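You operate a simulated robot arm through the tools that you are given. There is no shell and no other tool.

The job below is to be done with a simulated robot arm. You get a single attempt, and the scene is never put back.

Task
Tape the white flat lead down and roll both strips free of bubbles.
Fine: blue strip on the end marks, green strip on the inner marks; the red roller goes back in its place. Set down upright: red roller. What is to be rubbed or washed off counts as gone when no trace of it is left.

Only the result counts: the job must be done as asked and must still hold three seconds after the hand-in. Knocking over, shifting, dropping, spilling or breaking anything else fails it.

Robot
A 7-joint arm with a two-finger parallel gripper, fixed in place. Base frame: the origin is on the floor under the middle of its stand, x ahead of it, y to its left, z up. Units: m, degrees, N and s.
It reaches about 1.372 m from its shoulder. Its first joint turns from -149.0 to 149.0 degrees. Payload 3.43 kg.
Tool frame: the origin (TCP) lies between the finger pads and is the grasp point; the fingertips stand 0.03 m ahead of it; z points along the fingers, y is the line along which they close. The gripper opens to 0.094 m. The fingers are 0.028 m wide and 0.01 m thick; the gripper's body (0.05 by 0.096 m) begins 0.055 m behind the TCP.
Orientation is that of the tool frame in the base frame, as [roll, pitch, yaw] about the fixed x, y, z axes, in that order (R = Rz(yaw) Ry(pitch) Rx(roll)). With the fingers straight down and closing along the base's y, the tool's x points along the base's -x, its y along +y and its z along -z.

Tools
- The arm moves only by the tool drive_tool. Its argument "steps" is a list of rows, each a list of 7 numbers: the turn, a rotation vector about the base's x, y, z in degrees, then the shift along the base's x, y, z in m, then the closure, from 0 (fully open) to 1 (shut). In form: [[wx, wy, wz, x, y, z, fingers], ...]. A call has 1 to 20 rows; each row shifts and turns the commanded pose from where the row before left it. Rows are played at 5 a second. More than 0.05 m and 8.6 degrees between two rows, or a gripper value outside its range, and nothing of the call is played. Where a pose cannot be reached the arm comes as near as it can. A force on the tool above 80 N (or 10 N above the force at the start of the call, whichever is more), or a blocked arm, ends the call early, and 0.2 s more pass. The fingers move at their own pace (about 0.045 m/s each) and stop on an object; they squeeze with about 34 N. The grip force told is the motor's: it shows also when the fingers shut on nothing. Time passes only in rows, and 0.2 s behind the last, so rows that do not move let the fingers close. It gives the time, the measured TCP pose, the force on the tool (base axes), the opening and the grip force at its end, in the units of the frame above (readings bear some noise), with the torque about the TCP (base axes, N m) and any sound that the robot's microphone picked up.
- Cameras (640 x 400 px; columns grow to the right, rows downward): "scene" is fixed at [0.3986, -0.6482, 1.4335]; the picture's right is [-0.80, 0.60, 0.00], its down [0.50, 0.67, -0.54] and it looks along [-0.32, -0.44, -0.84] (base axes); focal length 261 px, centre (320, 200). "wrist" rides on the gripper at [0.076, 0.014, -0.102] in the tool frame; the picture's right is [-0.18, 0.98, 0.00], its down [-0.75, -0.14, -0.64] and it looks along [-0.63, -0.12, 0.77] (tool axes); focal length 243 px, centre (320, 200). There is no depth. A picture from a camera that has moved, and an enlarged one, comes with that camera's place and axes in the base frame and with its lens.
- get_image(camera): a new picture of that camera. No time passes.
- close_up(camera, box): a new picture of the part [left, top, right, bottom] of that camera's present view, enlarged. No time passes.
- close_job(): hands the job in; it is judged then, once.

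Places have to be worked out from the pictures, the camera data and where the tool is seen. Open the gripper and draw the arm clear of the work before you hand the job in, unless the task says otherwise.

The tools are called after ">>>" as a command line: name --pt "numbers of a row" for each row, then --argument value for the rest, lists and objects as JSON in quotes. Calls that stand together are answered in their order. drive_tool: Moves the arm, as the interface text tells. Its arguments: {"type":"object","properties":{"steps":{"type":"array"}},"required":["steps"]} The other tools are called the same way: get_image (camera) takes a picture; close_up (camera, box) takes an enlarged picture of a part of a camera's view; close_job () hands the job in.

At the start:

```text
time_s: 0.0
tool_pos: [0.083, -0.7855, 1.1396]
tool_rot: [180.0, -0.1, 180.0]
force: [0.0, -0.1, -0.3]
torque: [0.0, 0.03, 0.02]
grip_width: 0.0937
gripper_force: 0.1
```

scene: 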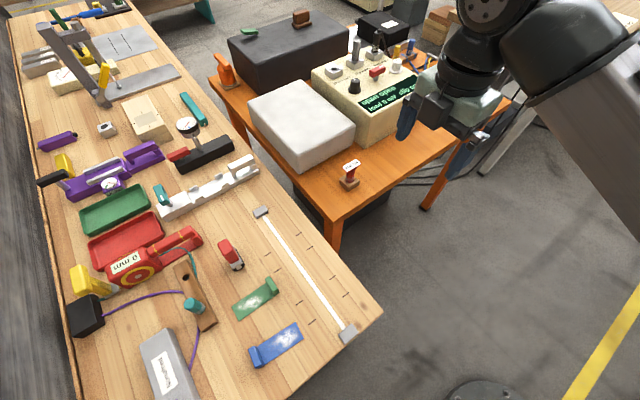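
wrist: 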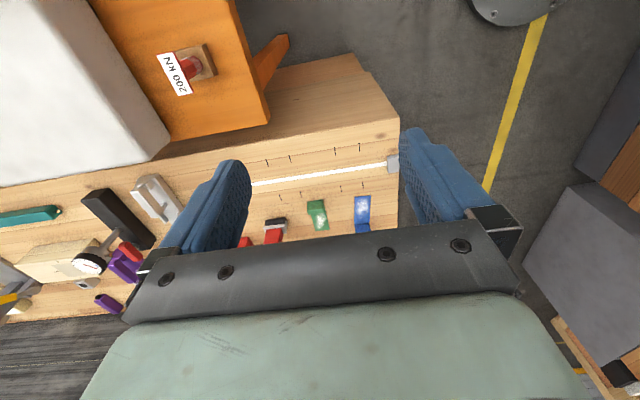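

I start by looking closer at the work area: the white lead between two grey blocks, marks, the green and blue strips, and the red roller.

>>> close_up --camera "scene" --box '[200, 190, 400, 370]'

>>> close_up --camera "wrist" --box '[220, 130, 420, 255]'

>>> close_up --camera "scene" --box '[60, 200, 240, 340]'

```text
2.22 times, centred on (300, 280) of scene
camera zoom: at [0.3986, -0.6482, 1.4335], right [-0.8, 0.6, 0.0], down [0.5, 0.67, -0.54], along [-0.32, -0.44, -0.84], focal length 580 px, centre (364, 22)
```

zoom: 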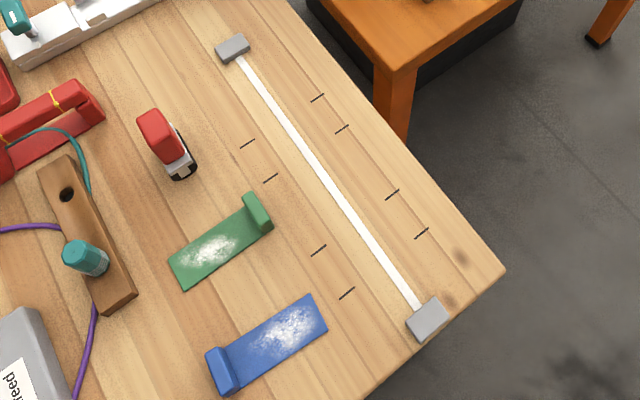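

```text
3.20 times, centred on (320, 192) of wrist
camera zoom: at [0.0062, -0.7704, 1.2412], right [0.18, 0.98, 0.0], down [0.75, -0.14, 0.64], along [0.63, -0.12, -0.77], focal length 776 px, centre (320, 224)
```

zoom: 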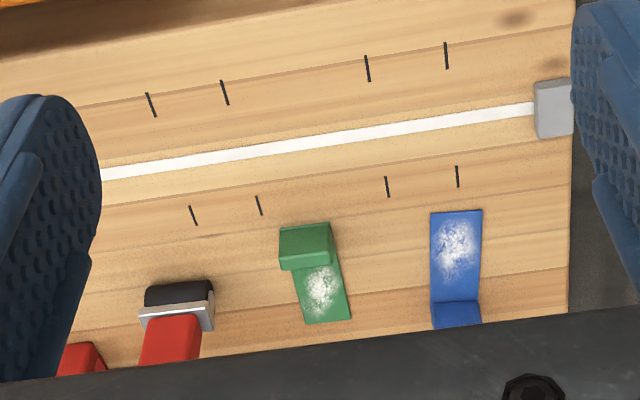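

```text
2.86 times, centred on (150, 270) of scene
camera zoom: at [0.3986, -0.6482, 1.4335], right [-0.8, 0.6, 0.0], down [0.5, 0.67, -0.54], along [-0.32, -0.44, -0.84], focal length 745 px, centre (806, 0)
```

zoom: 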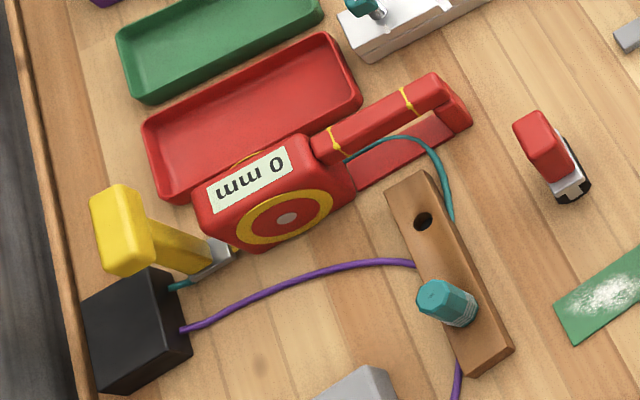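

The geometry works out to a bench top near z≈0.78. The lead runs along y at x≈0.31, and the mark pairs sit at y≈-0.93/-0.88 and -0.78/-0.73. I take tighter close-ups of the strips and the roller.

>>> close_up --camera "scene" --box '[205, 225, 265, 285]'

>>> close_up --camera "scene" --box '[220, 270, 310, 370]'

>>> close_up --camera "wrist" --box '[230, 180, 390, 250]'

>>> close_up --camera "scene" --box '[0, 0, 220, 140]'

>>> close_up --camera "scene" --box '[20, 120, 280, 280]'

```text
6.67 times, centred on (235, 255) of scene
camera zoom: at [0.3986, -0.6482, 1.4335], right [-0.8, 0.6, 0.0], down [0.5, 0.67, -0.54], along [-0.32, -0.44, -0.84], focal length 1739 px, centre (887, -167)
```

zoom: 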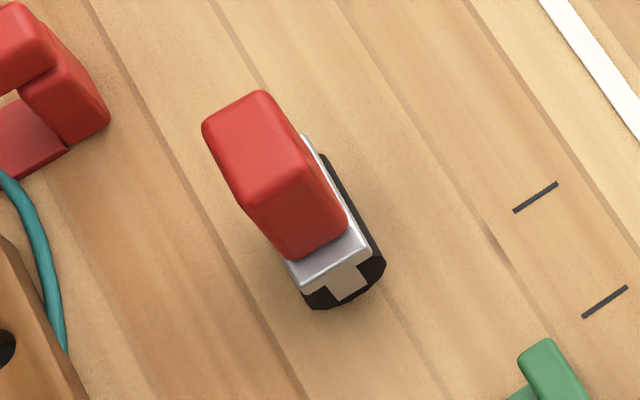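

```text
4.00 times, centred on (265, 320) of scene
camera zoom: at [0.3986, -0.6482, 1.4335], right [-0.8, 0.6, 0.0], down [0.5, 0.67, -0.54], along [-0.32, -0.44, -0.84], focal length 1044 px, centre (540, -280)
```

zoom: 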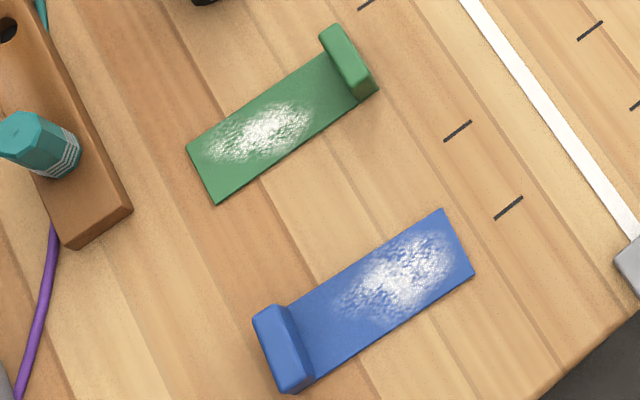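

```text
4.00 times, centred on (310, 215) of wrist
camera zoom: at [0.0062, -0.7704, 1.2412], right [0.18, 0.98, 0.0], down [0.75, -0.14, 0.64], along [0.63, -0.12, -0.77], focal length 970 px, centre (360, 140)
```

zoom: 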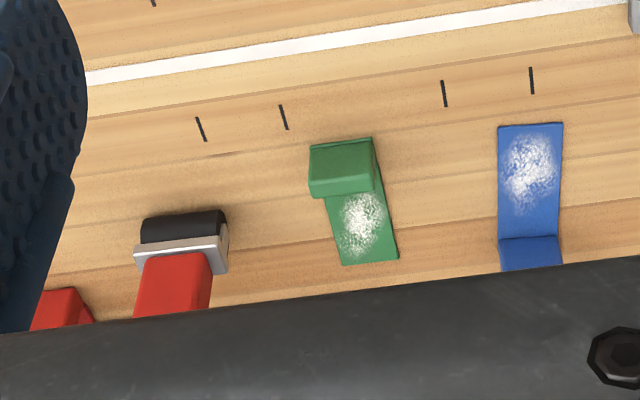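

```text
2.86 times, centred on (110, 70) of scene
camera zoom: at [0.3986, -0.6482, 1.4335], right [-0.8, 0.6, 0.0], down [0.5, 0.67, -0.54], along [-0.32, -0.44, -0.84], focal length 745 px, centre (920, 571)
```

zoom: 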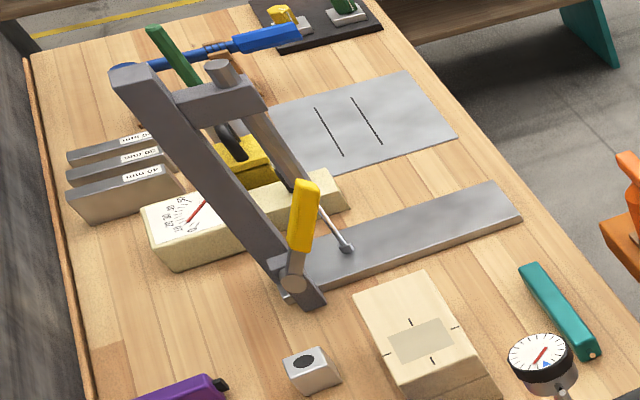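

```text
2.46 times, centred on (150, 200) of scene
camera zoom: at [0.3986, -0.6482, 1.4335], right [-0.8, 0.6, 0.0], down [0.5, 0.67, -0.54], along [-0.32, -0.44, -0.84], focal length 642 px, centre (738, 200)
```

zoom: 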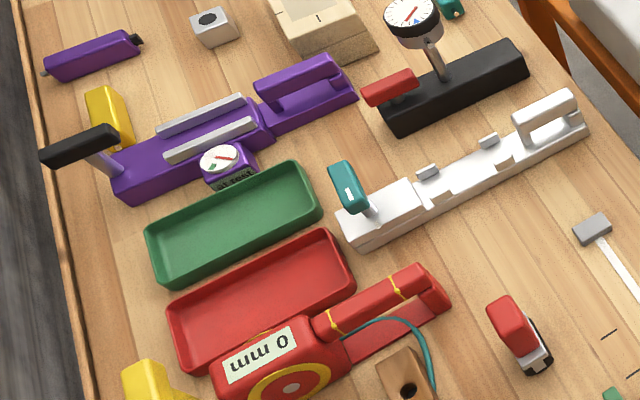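

The patches are bubbled areas in the tape, and each strip has a raised grip tab. I move the open gripper above the work area for a closer wrist view.

>>> drive_tool --pt "0 0 0 0.041 -0.002 -0.022 0" --pt "0 0 0 0.041 -0.002 -0.022 0" --pt "0 0 0 0.041 -0.002 -0.022 0" --pt "0 0 0 0.041 -0.002 -0.022 0" --pt "0 0 0 0.041 -0.002 -0.022 0" --pt "0 0 0 0.041 -0.002 -0.022 0" --pt "0 0 0 0 0 0 0"

>>> get_image --camera "wrist"

>>> get_image --camera "scene"

```text
time_s: 1.6
tool_pos: [0.3284, -0.7986, 1.0052]
tool_rot: [-180.0, 0.0, -179.9]
force: [0.1, 0.3, 0.1]
torque: [-0.01, 0.01, 0.0]
grip_width: 0.094
gripper_force: 0.0
```

```text
taken
camera wrist: at [0.2517, -0.784, 1.1072], right [0.18, 0.98, 0.0], down [0.75, -0.14, 0.64], along [0.63, -0.12, -0.77], focal length 243 px, centre (320, 200)
```

wrist: 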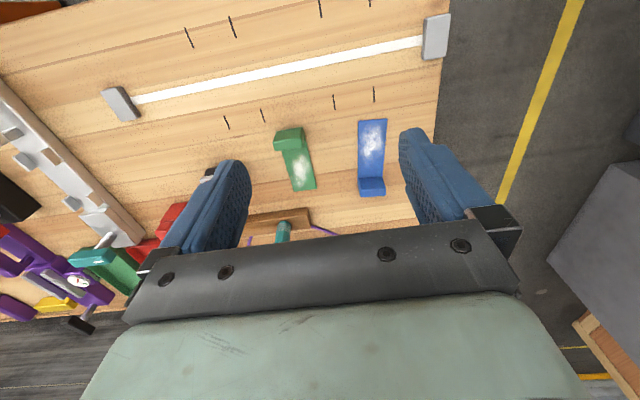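

```text
taken
```

scene: 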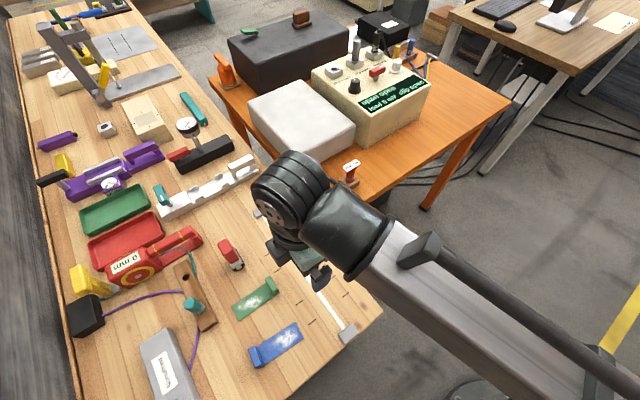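

The view is clear between the fingers, so I enlarge the strips and marks to measure them.

>>> close_up --camera "wrist" --box '[260, 100, 420, 210]'

>>> close_up --camera "wrist" --box '[90, 0, 460, 140]'

```text
3.64 times, centred on (340, 155) of wrist
camera zoom: at [0.2517, -0.784, 1.1072], right [0.18, 0.98, 0.0], down [0.75, -0.14, 0.64], along [0.63, -0.12, -0.77], focal length 882 px, centre (247, 364)
```

zoom: 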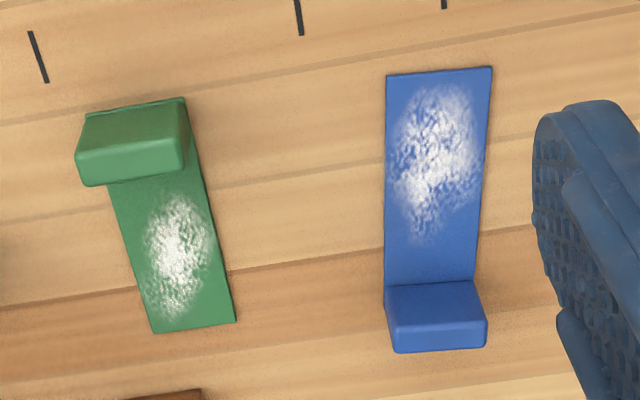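

```text
1.73 times, centred on (275, 70) of wrist
camera zoom: at [0.2517, -0.784, 1.1072], right [0.18, 0.98, 0.0], down [0.75, -0.14, 0.64], along [0.63, -0.12, -0.77], focal length 420 px, centre (398, 425)
```

zoom: 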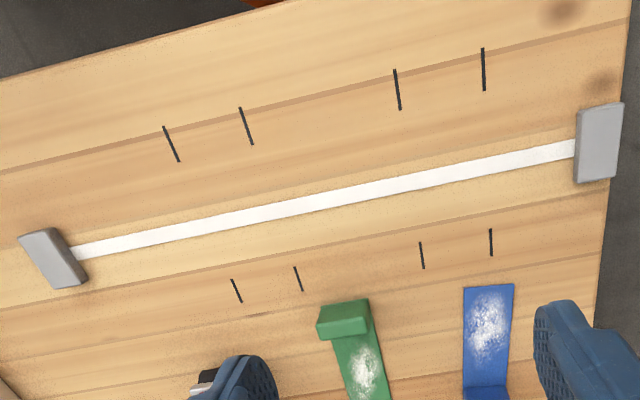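

I enlarge each tab more to get its faces and size.

>>> close_up --camera "wrist" --box '[270, 118, 330, 155]'

>>> close_up --camera "wrist" --box '[345, 165, 405, 202]'

>>> close_up --camera "scene" --box '[240, 325, 290, 375]'

>>> close_up --camera "scene" --box '[240, 270, 290, 310]'

```text
10.67 times, centred on (300, 136) of wrist
camera zoom: at [0.2517, -0.784, 1.1072], right [0.18, 0.98, 0.0], down [0.75, -0.14, 0.64], along [0.63, -0.12, -0.77], focal length 2588 px, centre (533, 877)
```

zoom: 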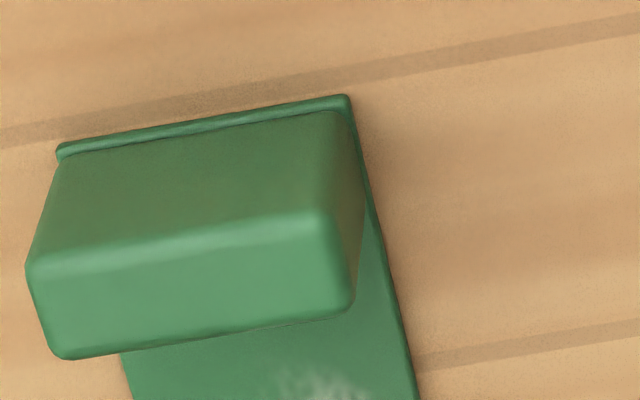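

```text
10.67 times, centred on (375, 184) of wrist
camera zoom: at [0.2517, -0.784, 1.1072], right [0.18, 0.98, 0.0], down [0.75, -0.14, 0.64], along [0.63, -0.12, -0.77], focal length 2588 px, centre (-267, 376)
```

zoom: 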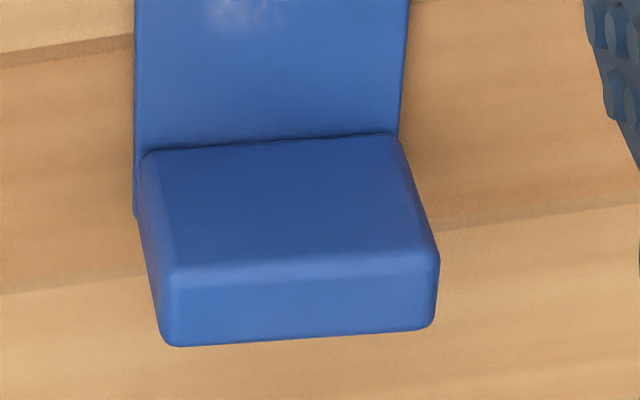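

```text
8.00 times, centred on (265, 350) of scene
camera zoom: at [0.3986, -0.6482, 1.4335], right [-0.8, 0.6, 0.0], down [0.5, 0.67, -0.54], along [-0.32, -0.44, -0.84], focal length 2087 px, centre (760, -1000)
```

zoom: 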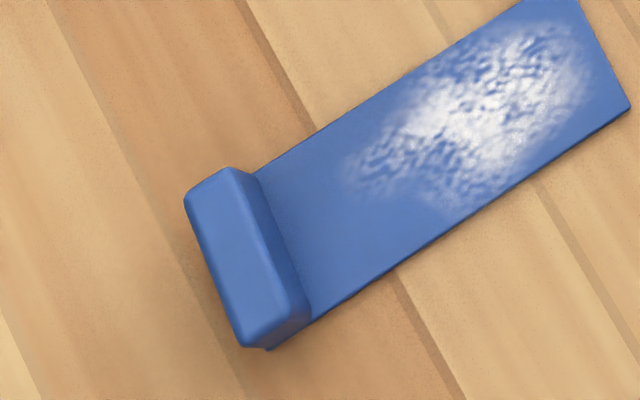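

```text
10.00 times, centred on (265, 290) of scene
camera zoom: at [0.3986, -0.6482, 1.4335], right [-0.8, 0.6, 0.0], down [0.5, 0.67, -0.54], along [-0.32, -0.44, -0.84], focal length 2609 px, centre (870, -700)
```

zoom: 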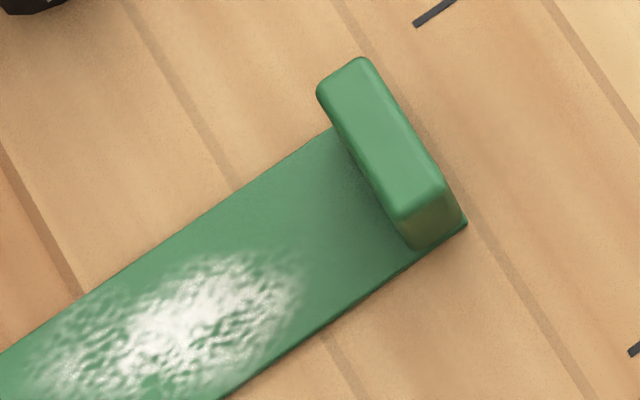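

The tabs are about 38 mm wide, 13 mm thick and 30 mm high. The blue tab centre is at about (0.4955, -0.7455) and its strip is turned about -5.5°. I go above it with matching yaw.

>>> drive_tool --pt "0 0 -1.1 0.0334 0.0106 -0.021 0" --pt "0 0 -1.1 0.0334 0.0106 -0.021 0" --pt "0 0 -1.1 0.0334 0.0106 -0.021 0" --pt "0 0 -1.1 0.0334 0.0106 -0.021 0" --pt "0 0 -1.1 0.0334 0.0106 -0.021 0" --pt "0 0 0 0 0 0 0"

>>> get_image --camera "wrist"

>>> get_image --camera "scene"

```text
time_s: 3.0
tool_pos: [0.4954, -0.7448, 0.9001]
tool_rot: [180.0, -0.1, 174.5]
force: [0.2, 0.1, 0.3]
torque: [0.0, -0.04, -0.01]
grip_width: 0.0942
gripper_force: 0.1
```

```text
taken
camera wrist: at [0.4201, -0.7234, 1.0035], right [0.28, 0.96, 0.0], down [0.74, -0.21, 0.64], along [0.62, -0.18, -0.77], focal length 243 px, centre (320, 200)
```

wrist: 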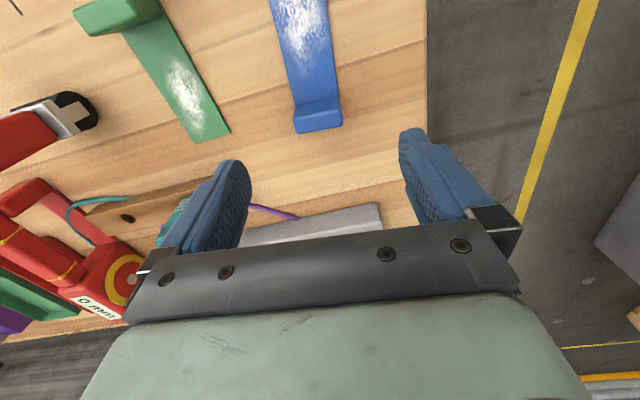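

```text
taken
```

scene: 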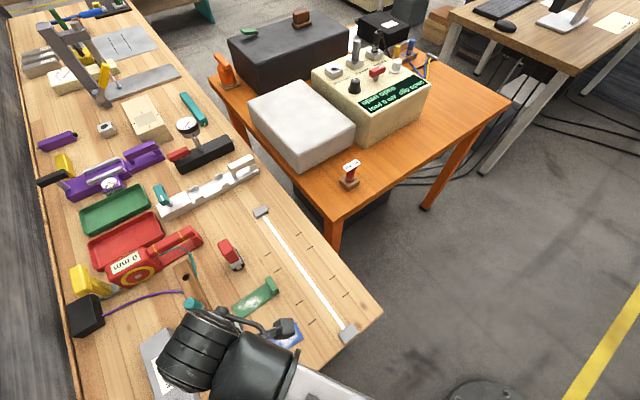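

I enlarge the tab to check its position against the tool before descending.

>>> close_up --camera "wrist" --box '[270, 70, 370, 140]'

```text
5.71 times, centred on (320, 105) of wrist
camera zoom: at [0.4201, -0.7234, 1.0035], right [0.28, 0.96, 0.0], down [0.74, -0.21, 0.64], along [0.62, -0.18, -0.77], focal length 1386 px, centre (320, 743)
```

zoom: 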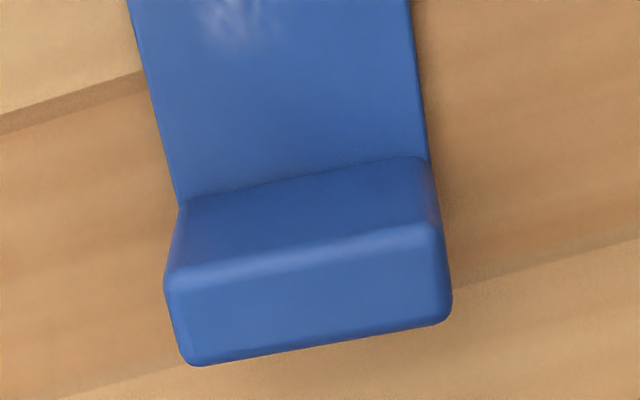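

The tab is centred between the fingers to within 1–2 mm. I descend until the tips are about 5 mm above the bench and close on the tab.

>>> drive_tool --pt "0 0 0 0 -0.001 -0.03 0" --pt "0 0 0 0 0 -0.03 0" --pt "0 0 0 0 0 -0.015 0" --pt "0 0 0 0 0 -0.01 0" --pt "0 0 0 0 0 0 0" --pt "0 0 0 0 0 0 0.3" --pt "0 0 0 0 0 0 0.6" --pt "0 0 0 0 0 0 0.8" --pt "0 0 0 0 0 0 0.8" --pt "0 0 0 0 0 0 0.8"

>>> get_image --camera "wrist"

```text
time_s: 5.2
tool_pos: [0.4963, -0.7464, 0.8156]
tool_rot: [-180.0, 0.0, 174.5]
force: [-1.2, 0.2, -0.3]
torque: [0.03, -0.01, 0.0]
grip_width: 0.0388
gripper_force: 34.5
```

```text
taken
camera wrist: at [0.4211, -0.7239, 0.9189], right [0.28, 0.96, 0.0], down [0.74, -0.21, 0.64], along [0.62, -0.18, -0.77], focal length 243 px, centre (320, 200)
```

wrist: 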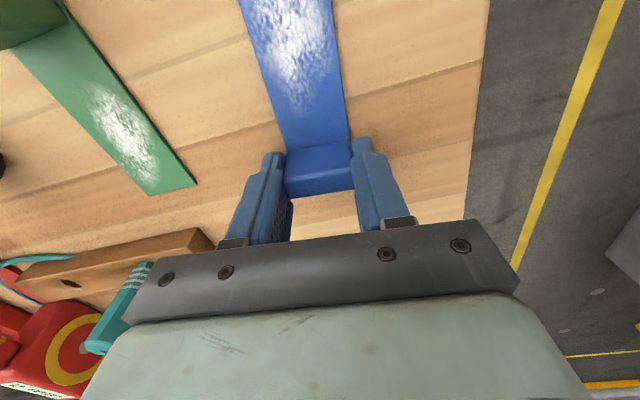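

The tab is gripped at 38.8 mm width. I lift it about 6 cm, straighten the yaw and carry the strip over toward the end marks.

>>> drive_tool --pt "0 0 0 0 0 0.02 0.8" --pt "0 0 0 0 0 0.03 0.8" --pt "0 0 0 0 0 0.03 0.8" --pt "0 0 1.1 -0.028 -0.0024 0 0.8" --pt "0 0 1.1 -0.028 -0.0024 0 0.8" --pt "0 0 1.1 -0.028 -0.0024 0 0.8" --pt "0 0 1.1 -0.028 -0.0024 0 0.8" --pt "0 0 1.1 -0.028 -0.0024 0 0.8" --pt "0 0 0 0 0 0 0.8" --pt "0 0 0 0 0 0 0.8"

>>> get_image --camera "wrist"

>>> get_image --camera "scene"

```text
time_s: 7.4
tool_pos: [0.3552, -0.7586, 0.8971]
tool_rot: [180.0, 0.0, -180.0]
force: [-0.3, -0.6, -0.4]
torque: [0.02, -0.04, 0.01]
grip_width: 0.0385
gripper_force: 33.5
```

```text
taken
camera wrist: at [0.2782, -0.744, 0.9989], right [0.18, 0.98, 0.0], down [0.75, -0.14, 0.64], along [0.63, -0.12, -0.77], focal length 243 px, centre (320, 200)
```

wrist: 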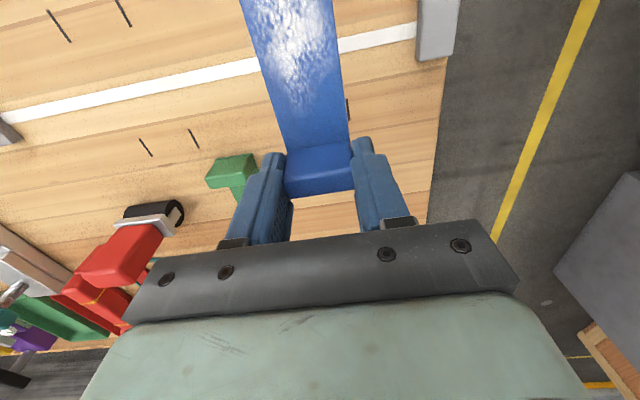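

```text
taken
```

scene: 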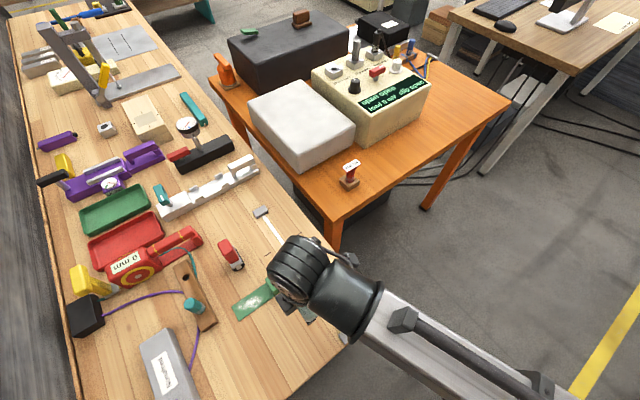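

The strip is level over the end marks by calculation, needing about +1.5 mm in x. I lower it to just above the bench and check from both cameras.

>>> drive_tool --pt "0 0 0 0.0015 0 -0.025 0.8" --pt "0 0 0 0 0 -0.025 0.8" --pt "0 0 0 0 0 -0.02 0.8" --pt "0 0 0 0 0 0 0.8"

>>> get_image --camera "wrist"

>>> close_up --camera "scene" --box '[240, 200, 400, 360]'

>>> close_up --camera "wrist" --box '[200, 0, 440, 150]'

```text
time_s: 8.4
tool_pos: [0.3576, -0.7582, 0.8261]
tool_rot: [-180.0, 0.1, -179.9]
force: [0.3, -0.9, -0.8]
torque: [0.0, -0.06, 0.01]
grip_width: 0.0392
gripper_force: 33.9
```

```text
taken
camera wrist: at [0.2807, -0.7437, 0.9286], right [0.18, 0.98, 0.0], down [0.75, -0.14, 0.64], along [0.63, -0.12, -0.77], focal length 243 px, centre (320, 200)
```

wrist: 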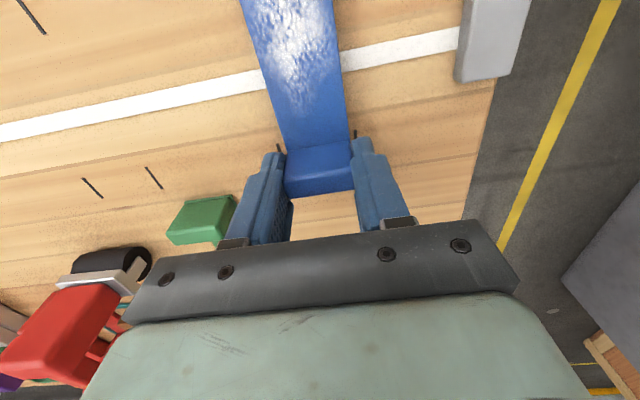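

```text
2.50 times, centred on (320, 280) of scene
camera zoom: at [0.3986, -0.6482, 1.4335], right [-0.8, 0.6, 0.0], down [0.5, 0.67, -0.54], along [-0.32, -0.44, -0.84], focal length 652 px, centre (320, 0)
```

zoom: 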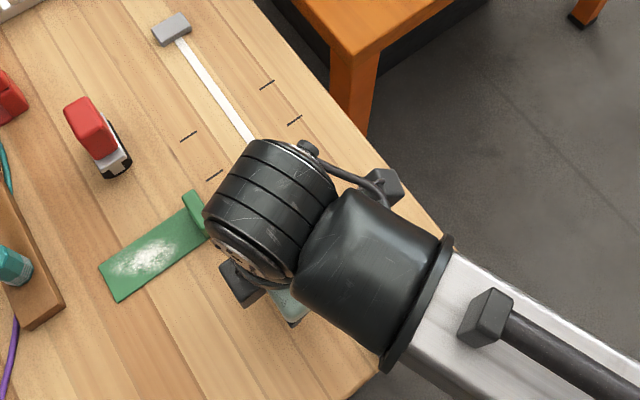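

```text
2.67 times, centred on (320, 75) of wrist
camera zoom: at [0.2807, -0.7437, 0.9286], right [0.18, 0.98, 0.0], down [0.75, -0.14, 0.64], along [0.63, -0.12, -0.77], focal length 647 px, centre (320, 533)
```

zoom: 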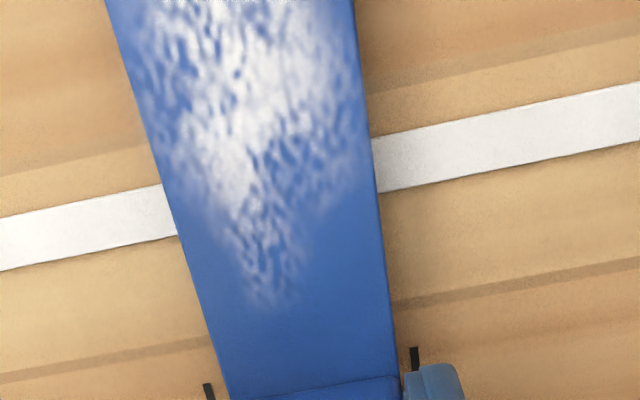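

The strip sits centred between its two marks and squarely across the lead. I correct about 1 mm, lower it to contact and check the force.

>>> drive_tool --pt "0 0 0 0.001 -0.001 -0.004 0.8" --pt "0 0 0 0 0 -0.003 0.8" --pt "0 0 0 0 0 -0.002 0.8" --pt "0 0 0 0 0 0 0.8"

```text
time_s: 9.4
tool_pos: [0.3585, -0.7576, 0.8193]
tool_rot: [-179.7, 0.1, -180.0]
force: [4.2, -6.4, 31.5]
torque: [-0.11, -0.02, 0.12]
grip_width: 0.039
gripper_force: 33.9
```

Contact came about 2–3 mm higher than expected, with 31 N, so the strip is pressing on the lead. I ease up slightly and look.

>>> drive_tool --pt "0 0 0 0 0 0.001 0.8" --pt "0 0 0 0 0 0 0.8"

>>> get_image --camera "wrist"

>>> close_up --camera "wrist" --box '[200, 0, 440, 150]'

```text
time_s: 10.0
tool_pos: [0.3593, -0.7587, 0.8186]
tool_rot: [-179.9, 0.0, 180.0]
force: [3.4, -12.4, 19.4]
torque: [-0.28, -0.62, 0.3]
grip_width: 0.0388
gripper_force: 34.2
```

```text
taken
camera wrist: at [0.2822, -0.7436, 0.9212], right [0.18, 0.98, 0.0], down [0.75, -0.14, 0.64], along [0.63, -0.12, -0.77], focal length 243 px, centre (320, 200)
```

wrist: 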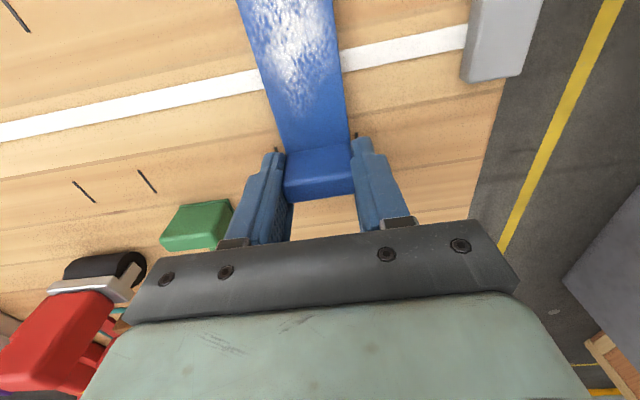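

```text
2.67 times, centred on (320, 75) of wrist
camera zoom: at [0.2822, -0.7436, 0.9212], right [0.18, 0.98, 0.0], down [0.75, -0.14, 0.64], along [0.63, -0.12, -0.77], focal length 647 px, centre (320, 533)
```

zoom: 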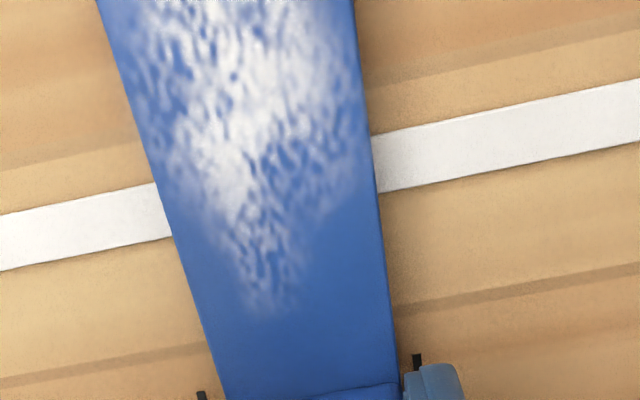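

The strip is in place across the lead, so I open the gripper to release it and rise straight up.

>>> drive_tool --pt "0 0 0 0 0 0 0.5" --pt "0 0 0 0 0 0 0.2" --pt "0 0 0 0 0 0 0" --pt "0 0 0 0 0 0 0"

>>> close_up --camera "wrist" --box '[200, 0, 440, 200]'

```text
time_s: 11.0
tool_pos: [0.3596, -0.7577, 0.8194]
tool_rot: [-180.0, 0.0, 180.0]
force: [-0.5, -0.6, 0.2]
torque: [-0.01, 0.01, 0.02]
grip_width: 0.094
gripper_force: 0.1
```

```text
2.00 times, centred on (320, 100) of wrist
camera zoom: at [0.2822, -0.7431, 0.9212], right [0.18, 0.98, 0.0], down [0.75, -0.14, 0.64], along [0.63, -0.12, -0.77], focal length 485 px, centre (320, 400)
```

zoom: 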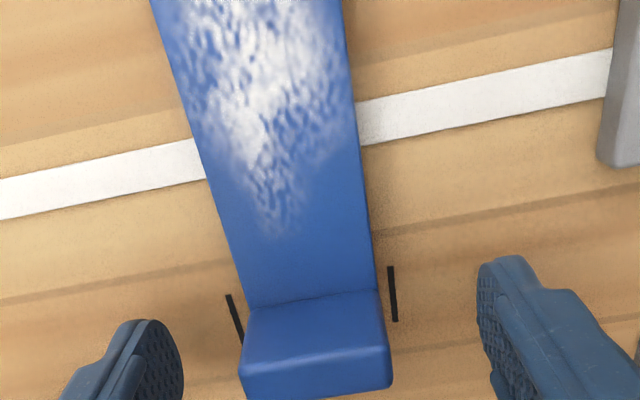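

The blue strip lies neatly between its marks. I rise straight up and move above the green tab at about (0.394, -0.854).

>>> drive_tool --pt "0 0 0 0 0 0.03 0" --pt "0 0 0 0 0 0.04 0" --pt "0 0 0 0 0 0.03 0" --pt "0 0 0 0.0115 -0.0321 0 0" --pt "0 0 0 0.0115 -0.0321 0 0" --pt "0 0 0 0.0115 -0.0321 0 0" --pt "0 0 0 0 0 0 0"

>>> get_image --camera "wrist"

>>> get_image --camera "scene"

>>> close_up --camera "wrist" --box '[260, 60, 380, 150]'

```text
time_s: 12.6
tool_pos: [0.3921, -0.8532, 0.9187]
tool_rot: [-180.0, -0.1, 179.9]
force: [-0.6, 0.2, -0.2]
torque: [0.02, -0.01, 0.01]
grip_width: 0.0939
gripper_force: 0.1
```

```text
taken
camera wrist: at [0.3158, -0.8392, 1.0203], right [0.18, 0.98, 0.0], down [0.75, -0.14, 0.64], along [0.63, -0.12, -0.77], focal length 243 px, centre (320, 200)
```

wrist: 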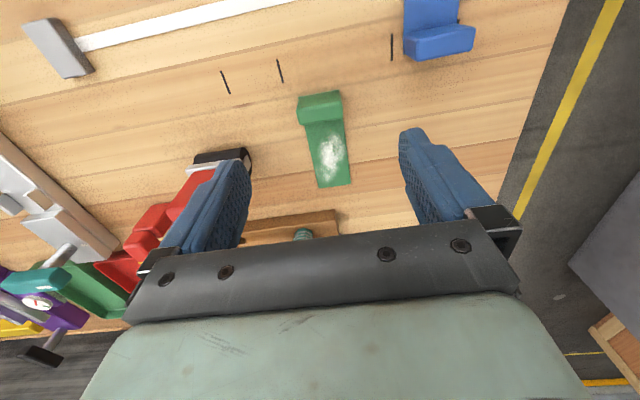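

```text
taken
```

scene: 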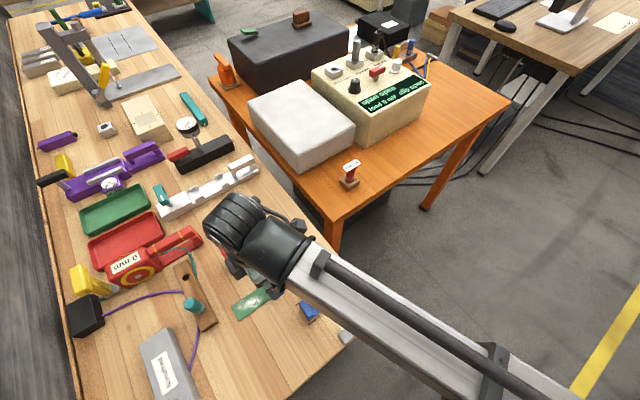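

```text
4.44 times, centred on (320, 105) of wrist
camera zoom: at [0.3158, -0.8392, 1.0203], right [0.18, 0.98, 0.0], down [0.75, -0.14, 0.64], along [0.63, -0.12, -0.77], focal length 1078 px, centre (320, 622)
```

zoom: 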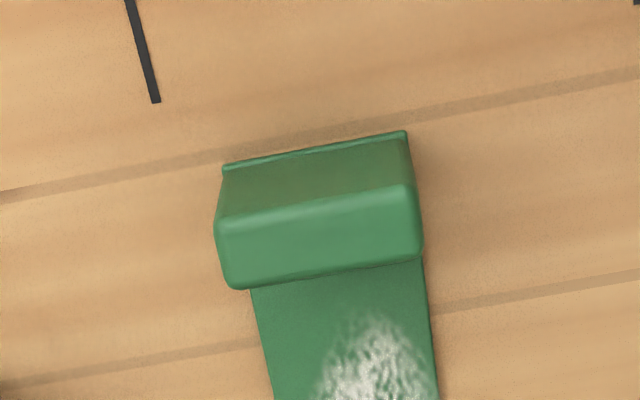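

The green tab centre coincides with the tool position to within a millimetre and it is square to the axes. I descend and grip it.

>>> drive_tool --pt "0 0 0 0 0 -0.035 0" --pt "0 0 0 0 0 -0.035 0" --pt "0 0 0 0 0 -0.02 0" --pt "0 0 0 0 0 -0.013 0" --pt "0 0 0 0 0 0 0" --pt "0 0 0 0 0 0 0.3" --pt "0 0 0 0 0 0 0.6" --pt "0 0 0 0 0 0 0.8" --pt "0 0 0 0 0 0 0.8" --pt "0 0 0 0 0 0 0.8"

>>> get_image --camera "wrist"

```text
time_s: 14.8
tool_pos: [0.3929, -0.8534, 0.8149]
tool_rot: [180.0, 0.0, -180.0]
force: [-0.3, -0.2, -0.5]
torque: [0.01, 0.0, 0.04]
grip_width: 0.0391
gripper_force: 33.8
```

```text
taken
camera wrist: at [0.3165, -0.8394, 0.9178], right [0.18, 0.98, 0.0], down [0.75, -0.14, 0.64], along [0.63, -0.12, -0.77], focal length 243 px, centre (320, 200)
```

wrist: 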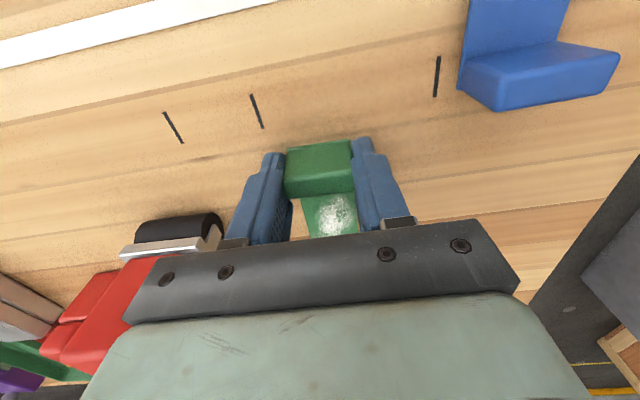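

Green tab gripped. I lift, move in -x first to stay clear of the roller, then in -y to the inner marks.

>>> drive_tool --pt "0 0 0 0 0 0.02 0.8" --pt "0 0 0 0 0 0.03 0.8" --pt "0 0 0 0 0 0.03 0.8" --pt "0 0 0 -0.033 0 0 0.8" --pt "0 0 0 -0.033 0 0 0.8" --pt "0 0 0 -0.033 0 0 0.8" --pt "0 0 0 -0.032 0 0 0.8" --pt "0 0 0 0 -0.028 0 0.8" --pt "0 0 0 0 -0.028 0 0.8" --pt "0 0 0 0 0 0 0.8" --pt "0 0 0 0 0 0 0.8"

>>> get_image --camera "wrist"

>>> get_image --camera "scene"

```text
time_s: 17.2
tool_pos: [0.2626, -0.9101, 0.8968]
tool_rot: [180.0, -0.1, 179.9]
force: [1.2, -0.5, -0.8]
torque: [-0.04, 0.04, 0.01]
grip_width: 0.0392
gripper_force: 33.5
```

```text
taken
camera wrist: at [0.1857, -0.8967, 0.9977], right [0.18, 0.98, 0.0], down [0.75, -0.14, 0.64], along [0.63, -0.12, -0.77], focal length 243 px, centre (320, 200)
```

wrist: 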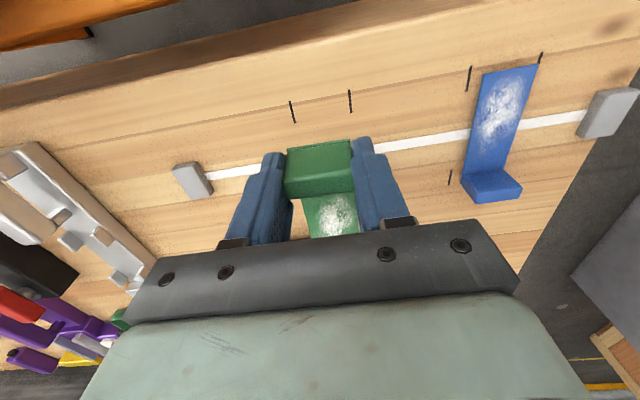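

```text
taken
```

scene: 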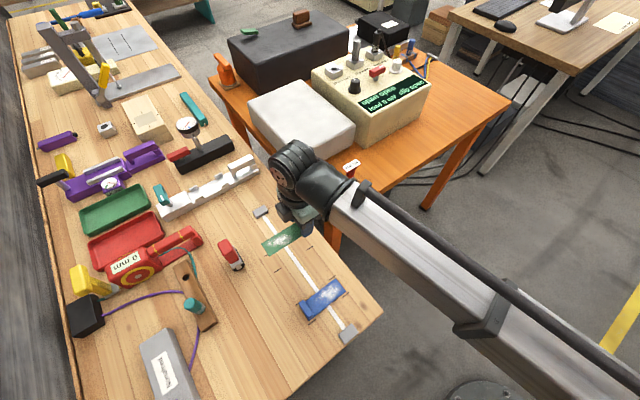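

The green strip is above the inner marks. I lower it to just above the bench and check alignment.

>>> drive_tool --pt "0 0 0 0 0 -0.025 0.8" --pt "0 0 0 0 0 -0.025 0.8" --pt "0 0 0 0 0 -0.018 0.8" --pt "0 0 0 0 0 0 0.8"

>>> close_up --camera "wrist" --box '[220, 40, 420, 240]'

>>> close_up --camera "scene" --box '[230, 190, 370, 340]'

```text
time_s: 18.2
tool_pos: [0.2612, -0.9101, 0.8284]
tool_rot: [-180.0, 0.0, 180.0]
force: [0.7, -0.1, -0.9]
torque: [0.02, 0.0, 0.01]
grip_width: 0.0388
gripper_force: 34.0
```

```text
2.00 times, centred on (320, 140) of wrist
camera zoom: at [0.185, -0.8953, 0.9295], right [0.18, 0.98, 0.0], down [0.75, -0.14, 0.64], along [0.63, -0.12, -0.77], focal length 485 px, centre (320, 320)
```

zoom: 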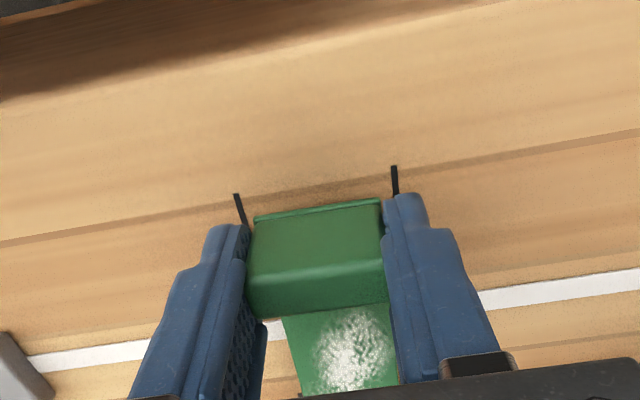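

```text
2.67 times, centred on (300, 265) of scene
camera zoom: at [0.3986, -0.6482, 1.4335], right [-0.8, 0.6, 0.0], down [0.5, 0.67, -0.54], along [-0.32, -0.44, -0.84], focal length 696 px, centre (373, 27)
```

zoom: 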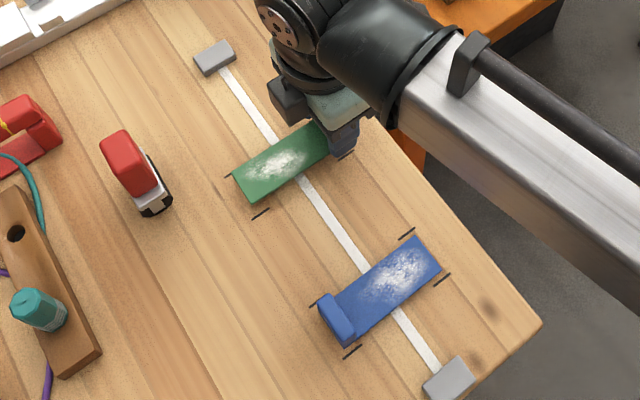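

The strip is centred between its marks within 1 mm. I shift +1 mm in x and lower gently to contact.

>>> drive_tool --pt "0 0 0 0.001 0 -0.005 0.8" --pt "0 0 0 0 0 -0.0025 0.8" --pt "0 0 0 0 0 -0.001 0.8" --pt "0 0 0 0 0 0 0.8"

>>> close_up --camera "wrist" --box '[220, 40, 420, 240]'

>>> close_up --camera "scene" --box '[230, 190, 370, 340]'

```text
time_s: 19.2
tool_pos: [0.2621, -0.9103, 0.8206]
tool_rot: [-179.9, 0.0, 179.9]
force: [-2.8, 0.2, 30.6]
torque: [0.06, -0.38, -0.14]
grip_width: 0.0392
gripper_force: 33.5
```

```text
2.00 times, centred on (320, 140) of wrist
camera zoom: at [0.1855, -0.8954, 0.9233], right [0.18, 0.98, 0.0], down [0.75, -0.14, 0.64], along [0.63, -0.12, -0.77], focal length 485 px, centre (320, 320)
```

zoom: 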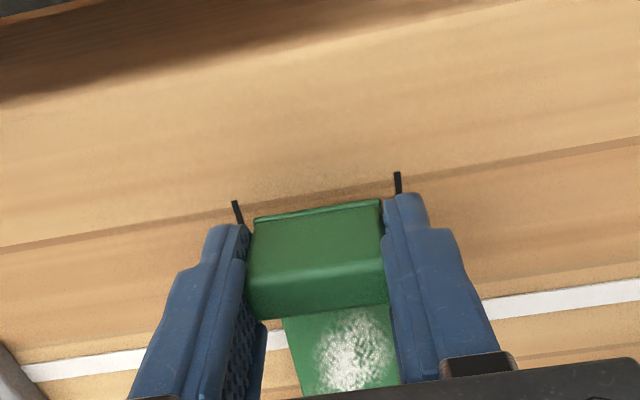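

```text
2.67 times, centred on (300, 265) of scene
camera zoom: at [0.3986, -0.6482, 1.4335], right [-0.8, 0.6, 0.0], down [0.5, 0.67, -0.54], along [-0.32, -0.44, -0.84], focal length 696 px, centre (373, 27)
```

zoom: 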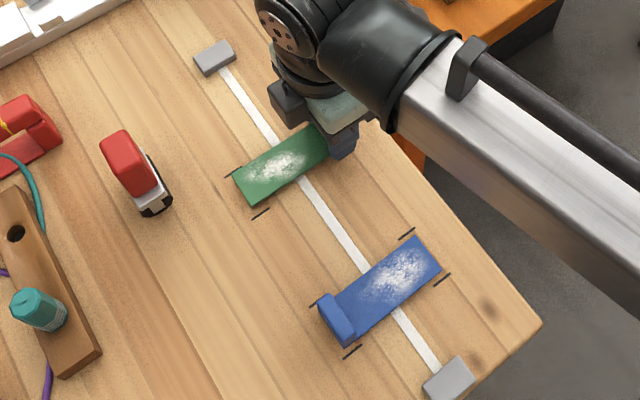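

Contact reached. I zoom in on the green strip's far end relative to its marks before releasing.

>>> close_up --camera "scene" --box '[300, 225, 345, 280]'

>>> close_up --camera "scene" --box '[305, 230, 365, 280]'

>>> close_up --camera "scene" --box '[305, 230, 375, 280]'

>>> close_up --camera "scene" --box '[305, 215, 375, 285]'

```text
7.27 times, centred on (322, 252) of scene
camera zoom: at [0.3986, -0.6482, 1.4335], right [-0.8, 0.6, 0.0], down [0.5, 0.67, -0.54], along [-0.32, -0.44, -0.84], focal length 1897 px, centre (302, -182)
```

zoom: 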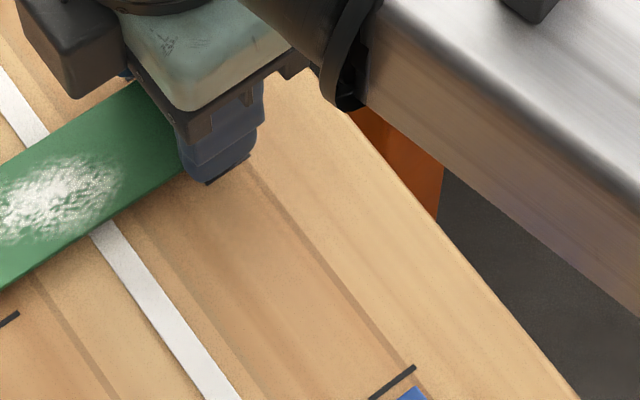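

```text
8.00 times, centred on (335, 255) of scene
camera zoom: at [0.3986, -0.6482, 1.4335], right [-0.8, 0.6, 0.0], down [0.5, 0.67, -0.54], along [-0.32, -0.44, -0.84], focal length 2087 px, centre (200, -240)
```

zoom: 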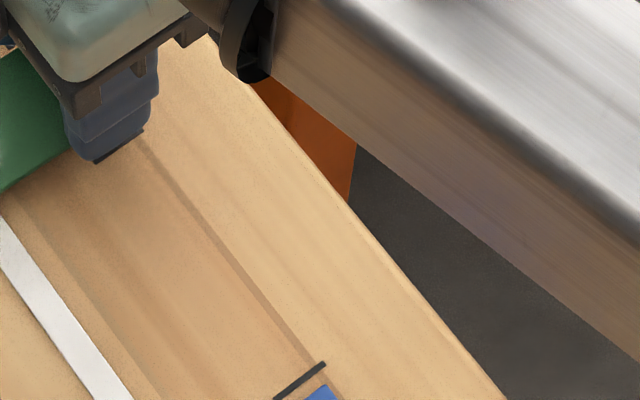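

```text
8.00 times, centred on (340, 255) of scene
camera zoom: at [0.3986, -0.6482, 1.4335], right [-0.8, 0.6, 0.0], down [0.5, 0.67, -0.54], along [-0.32, -0.44, -0.84], focal length 2087 px, centre (160, -240)
```

zoom: 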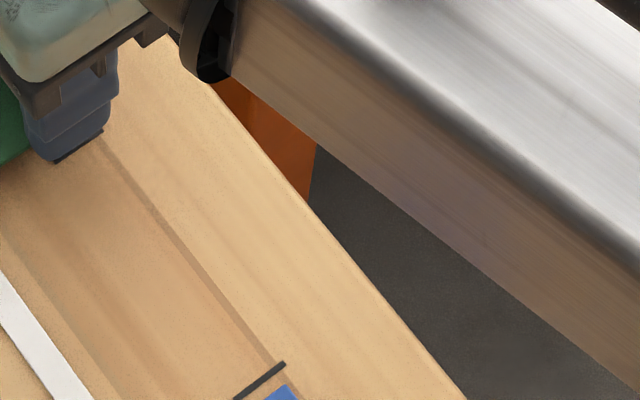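

```text
5.71 times, centred on (340, 250) of scene
camera zoom: at [0.3986, -0.6482, 1.4335], right [-0.8, 0.6, 0.0], down [0.5, 0.67, -0.54], along [-0.32, -0.44, -0.84], focal length 1491 px, centre (206, -86)
```

zoom: 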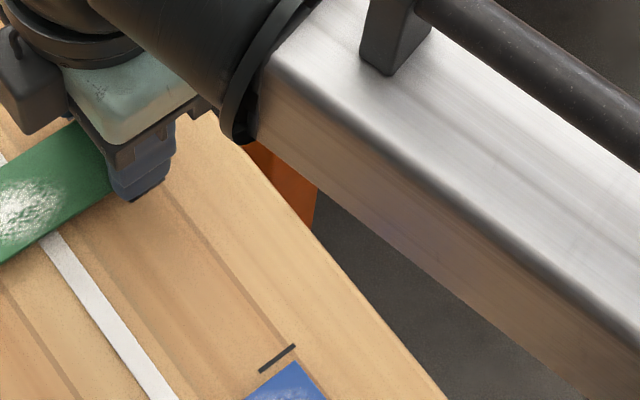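

Those boxes were too far right; I zoom in on the strip's far (high-x) end.

>>> close_up --camera "scene" --box '[255, 235, 311, 275]'

>>> close_up --camera "scene" --box '[295, 270, 355, 325]'

```text
10.00 times, centred on (283, 255) of scene
camera zoom: at [0.3986, -0.6482, 1.4335], right [-0.8, 0.6, 0.0], down [0.5, 0.67, -0.54], along [-0.32, -0.44, -0.84], focal length 2609 px, centre (690, -350)
```

zoom: 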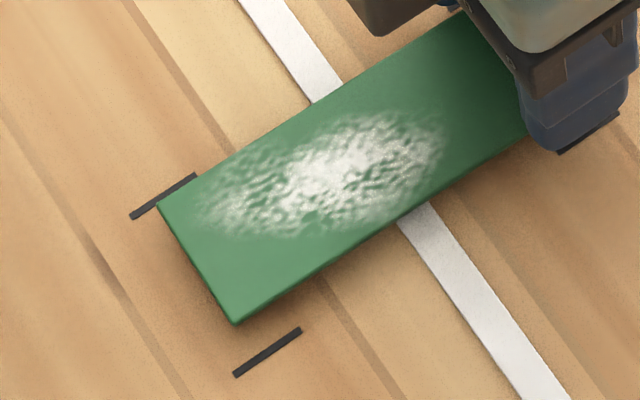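

```text
7.27 times, centred on (325, 298) of scene
camera zoom: at [0.3986, -0.6482, 1.4335], right [-0.8, 0.6, 0.0], down [0.5, 0.67, -0.54], along [-0.32, -0.44, -0.84], focal length 1897 px, centre (284, -509)
```

zoom: 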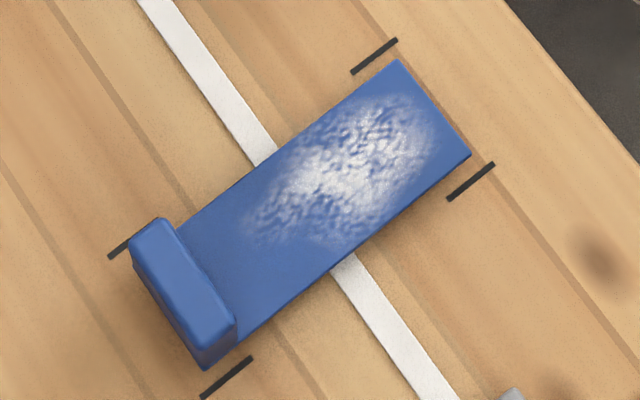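

Blue is well centred. Green's far end sits about 3 mm toward its -y mark, a slight yaw error. I lift about 4 mm to see whether it still moves freely, then correct.

>>> drive_tool --pt "0 0 0 0 0 0.002 0.8" --pt "0 0 0 0 0 0.002 0.8" --pt "0 0 0 0 0 0.001 0.8" --pt "0 0 0 0 0 0 0.8"

>>> close_up --camera "scene" --box '[255, 235, 311, 275]'

>>> close_up --camera "wrist" --box '[260, 120, 380, 220]'

```text
time_s: 20.2
tool_pos: [0.2618, -0.9102, 0.8202]
tool_rot: [179.8, -0.1, 180.0]
force: [-3.7, 2.0, -17.7]
torque: [-0.04, 0.93, -0.15]
grip_width: 0.0392
gripper_force: 34.6
```

```text
10.00 times, centred on (283, 255) of scene
camera zoom: at [0.3986, -0.6482, 1.4335], right [-0.8, 0.6, 0.0], down [0.5, 0.67, -0.54], along [-0.32, -0.44, -0.84], focal length 2609 px, centre (690, -350)
```

zoom: 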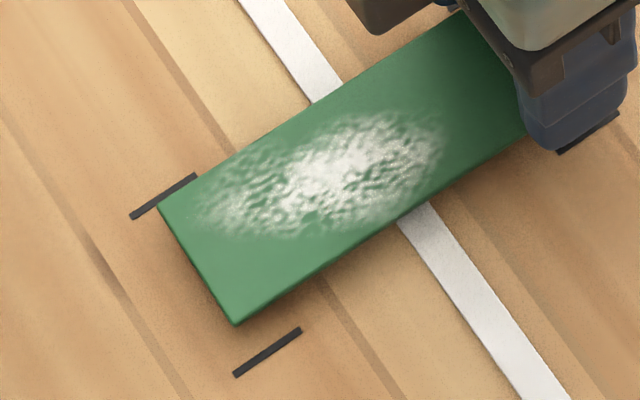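

```text
4.00 times, centred on (320, 170) of wrist
camera zoom: at [0.1859, -0.896, 0.924], right [0.18, 0.98, 0.0], down [0.75, -0.14, 0.64], along [0.63, -0.12, -0.77], focal length 970 px, centre (320, 320)
```

zoom: 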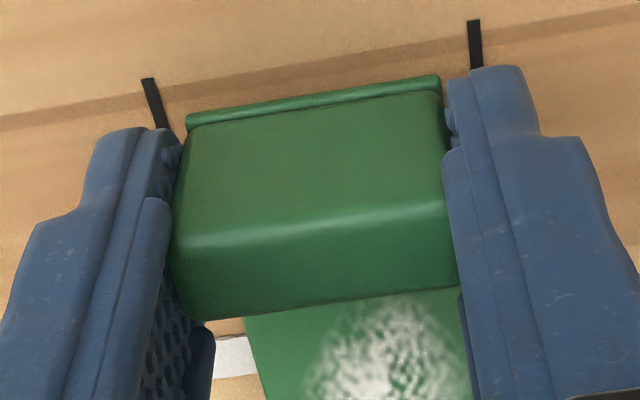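

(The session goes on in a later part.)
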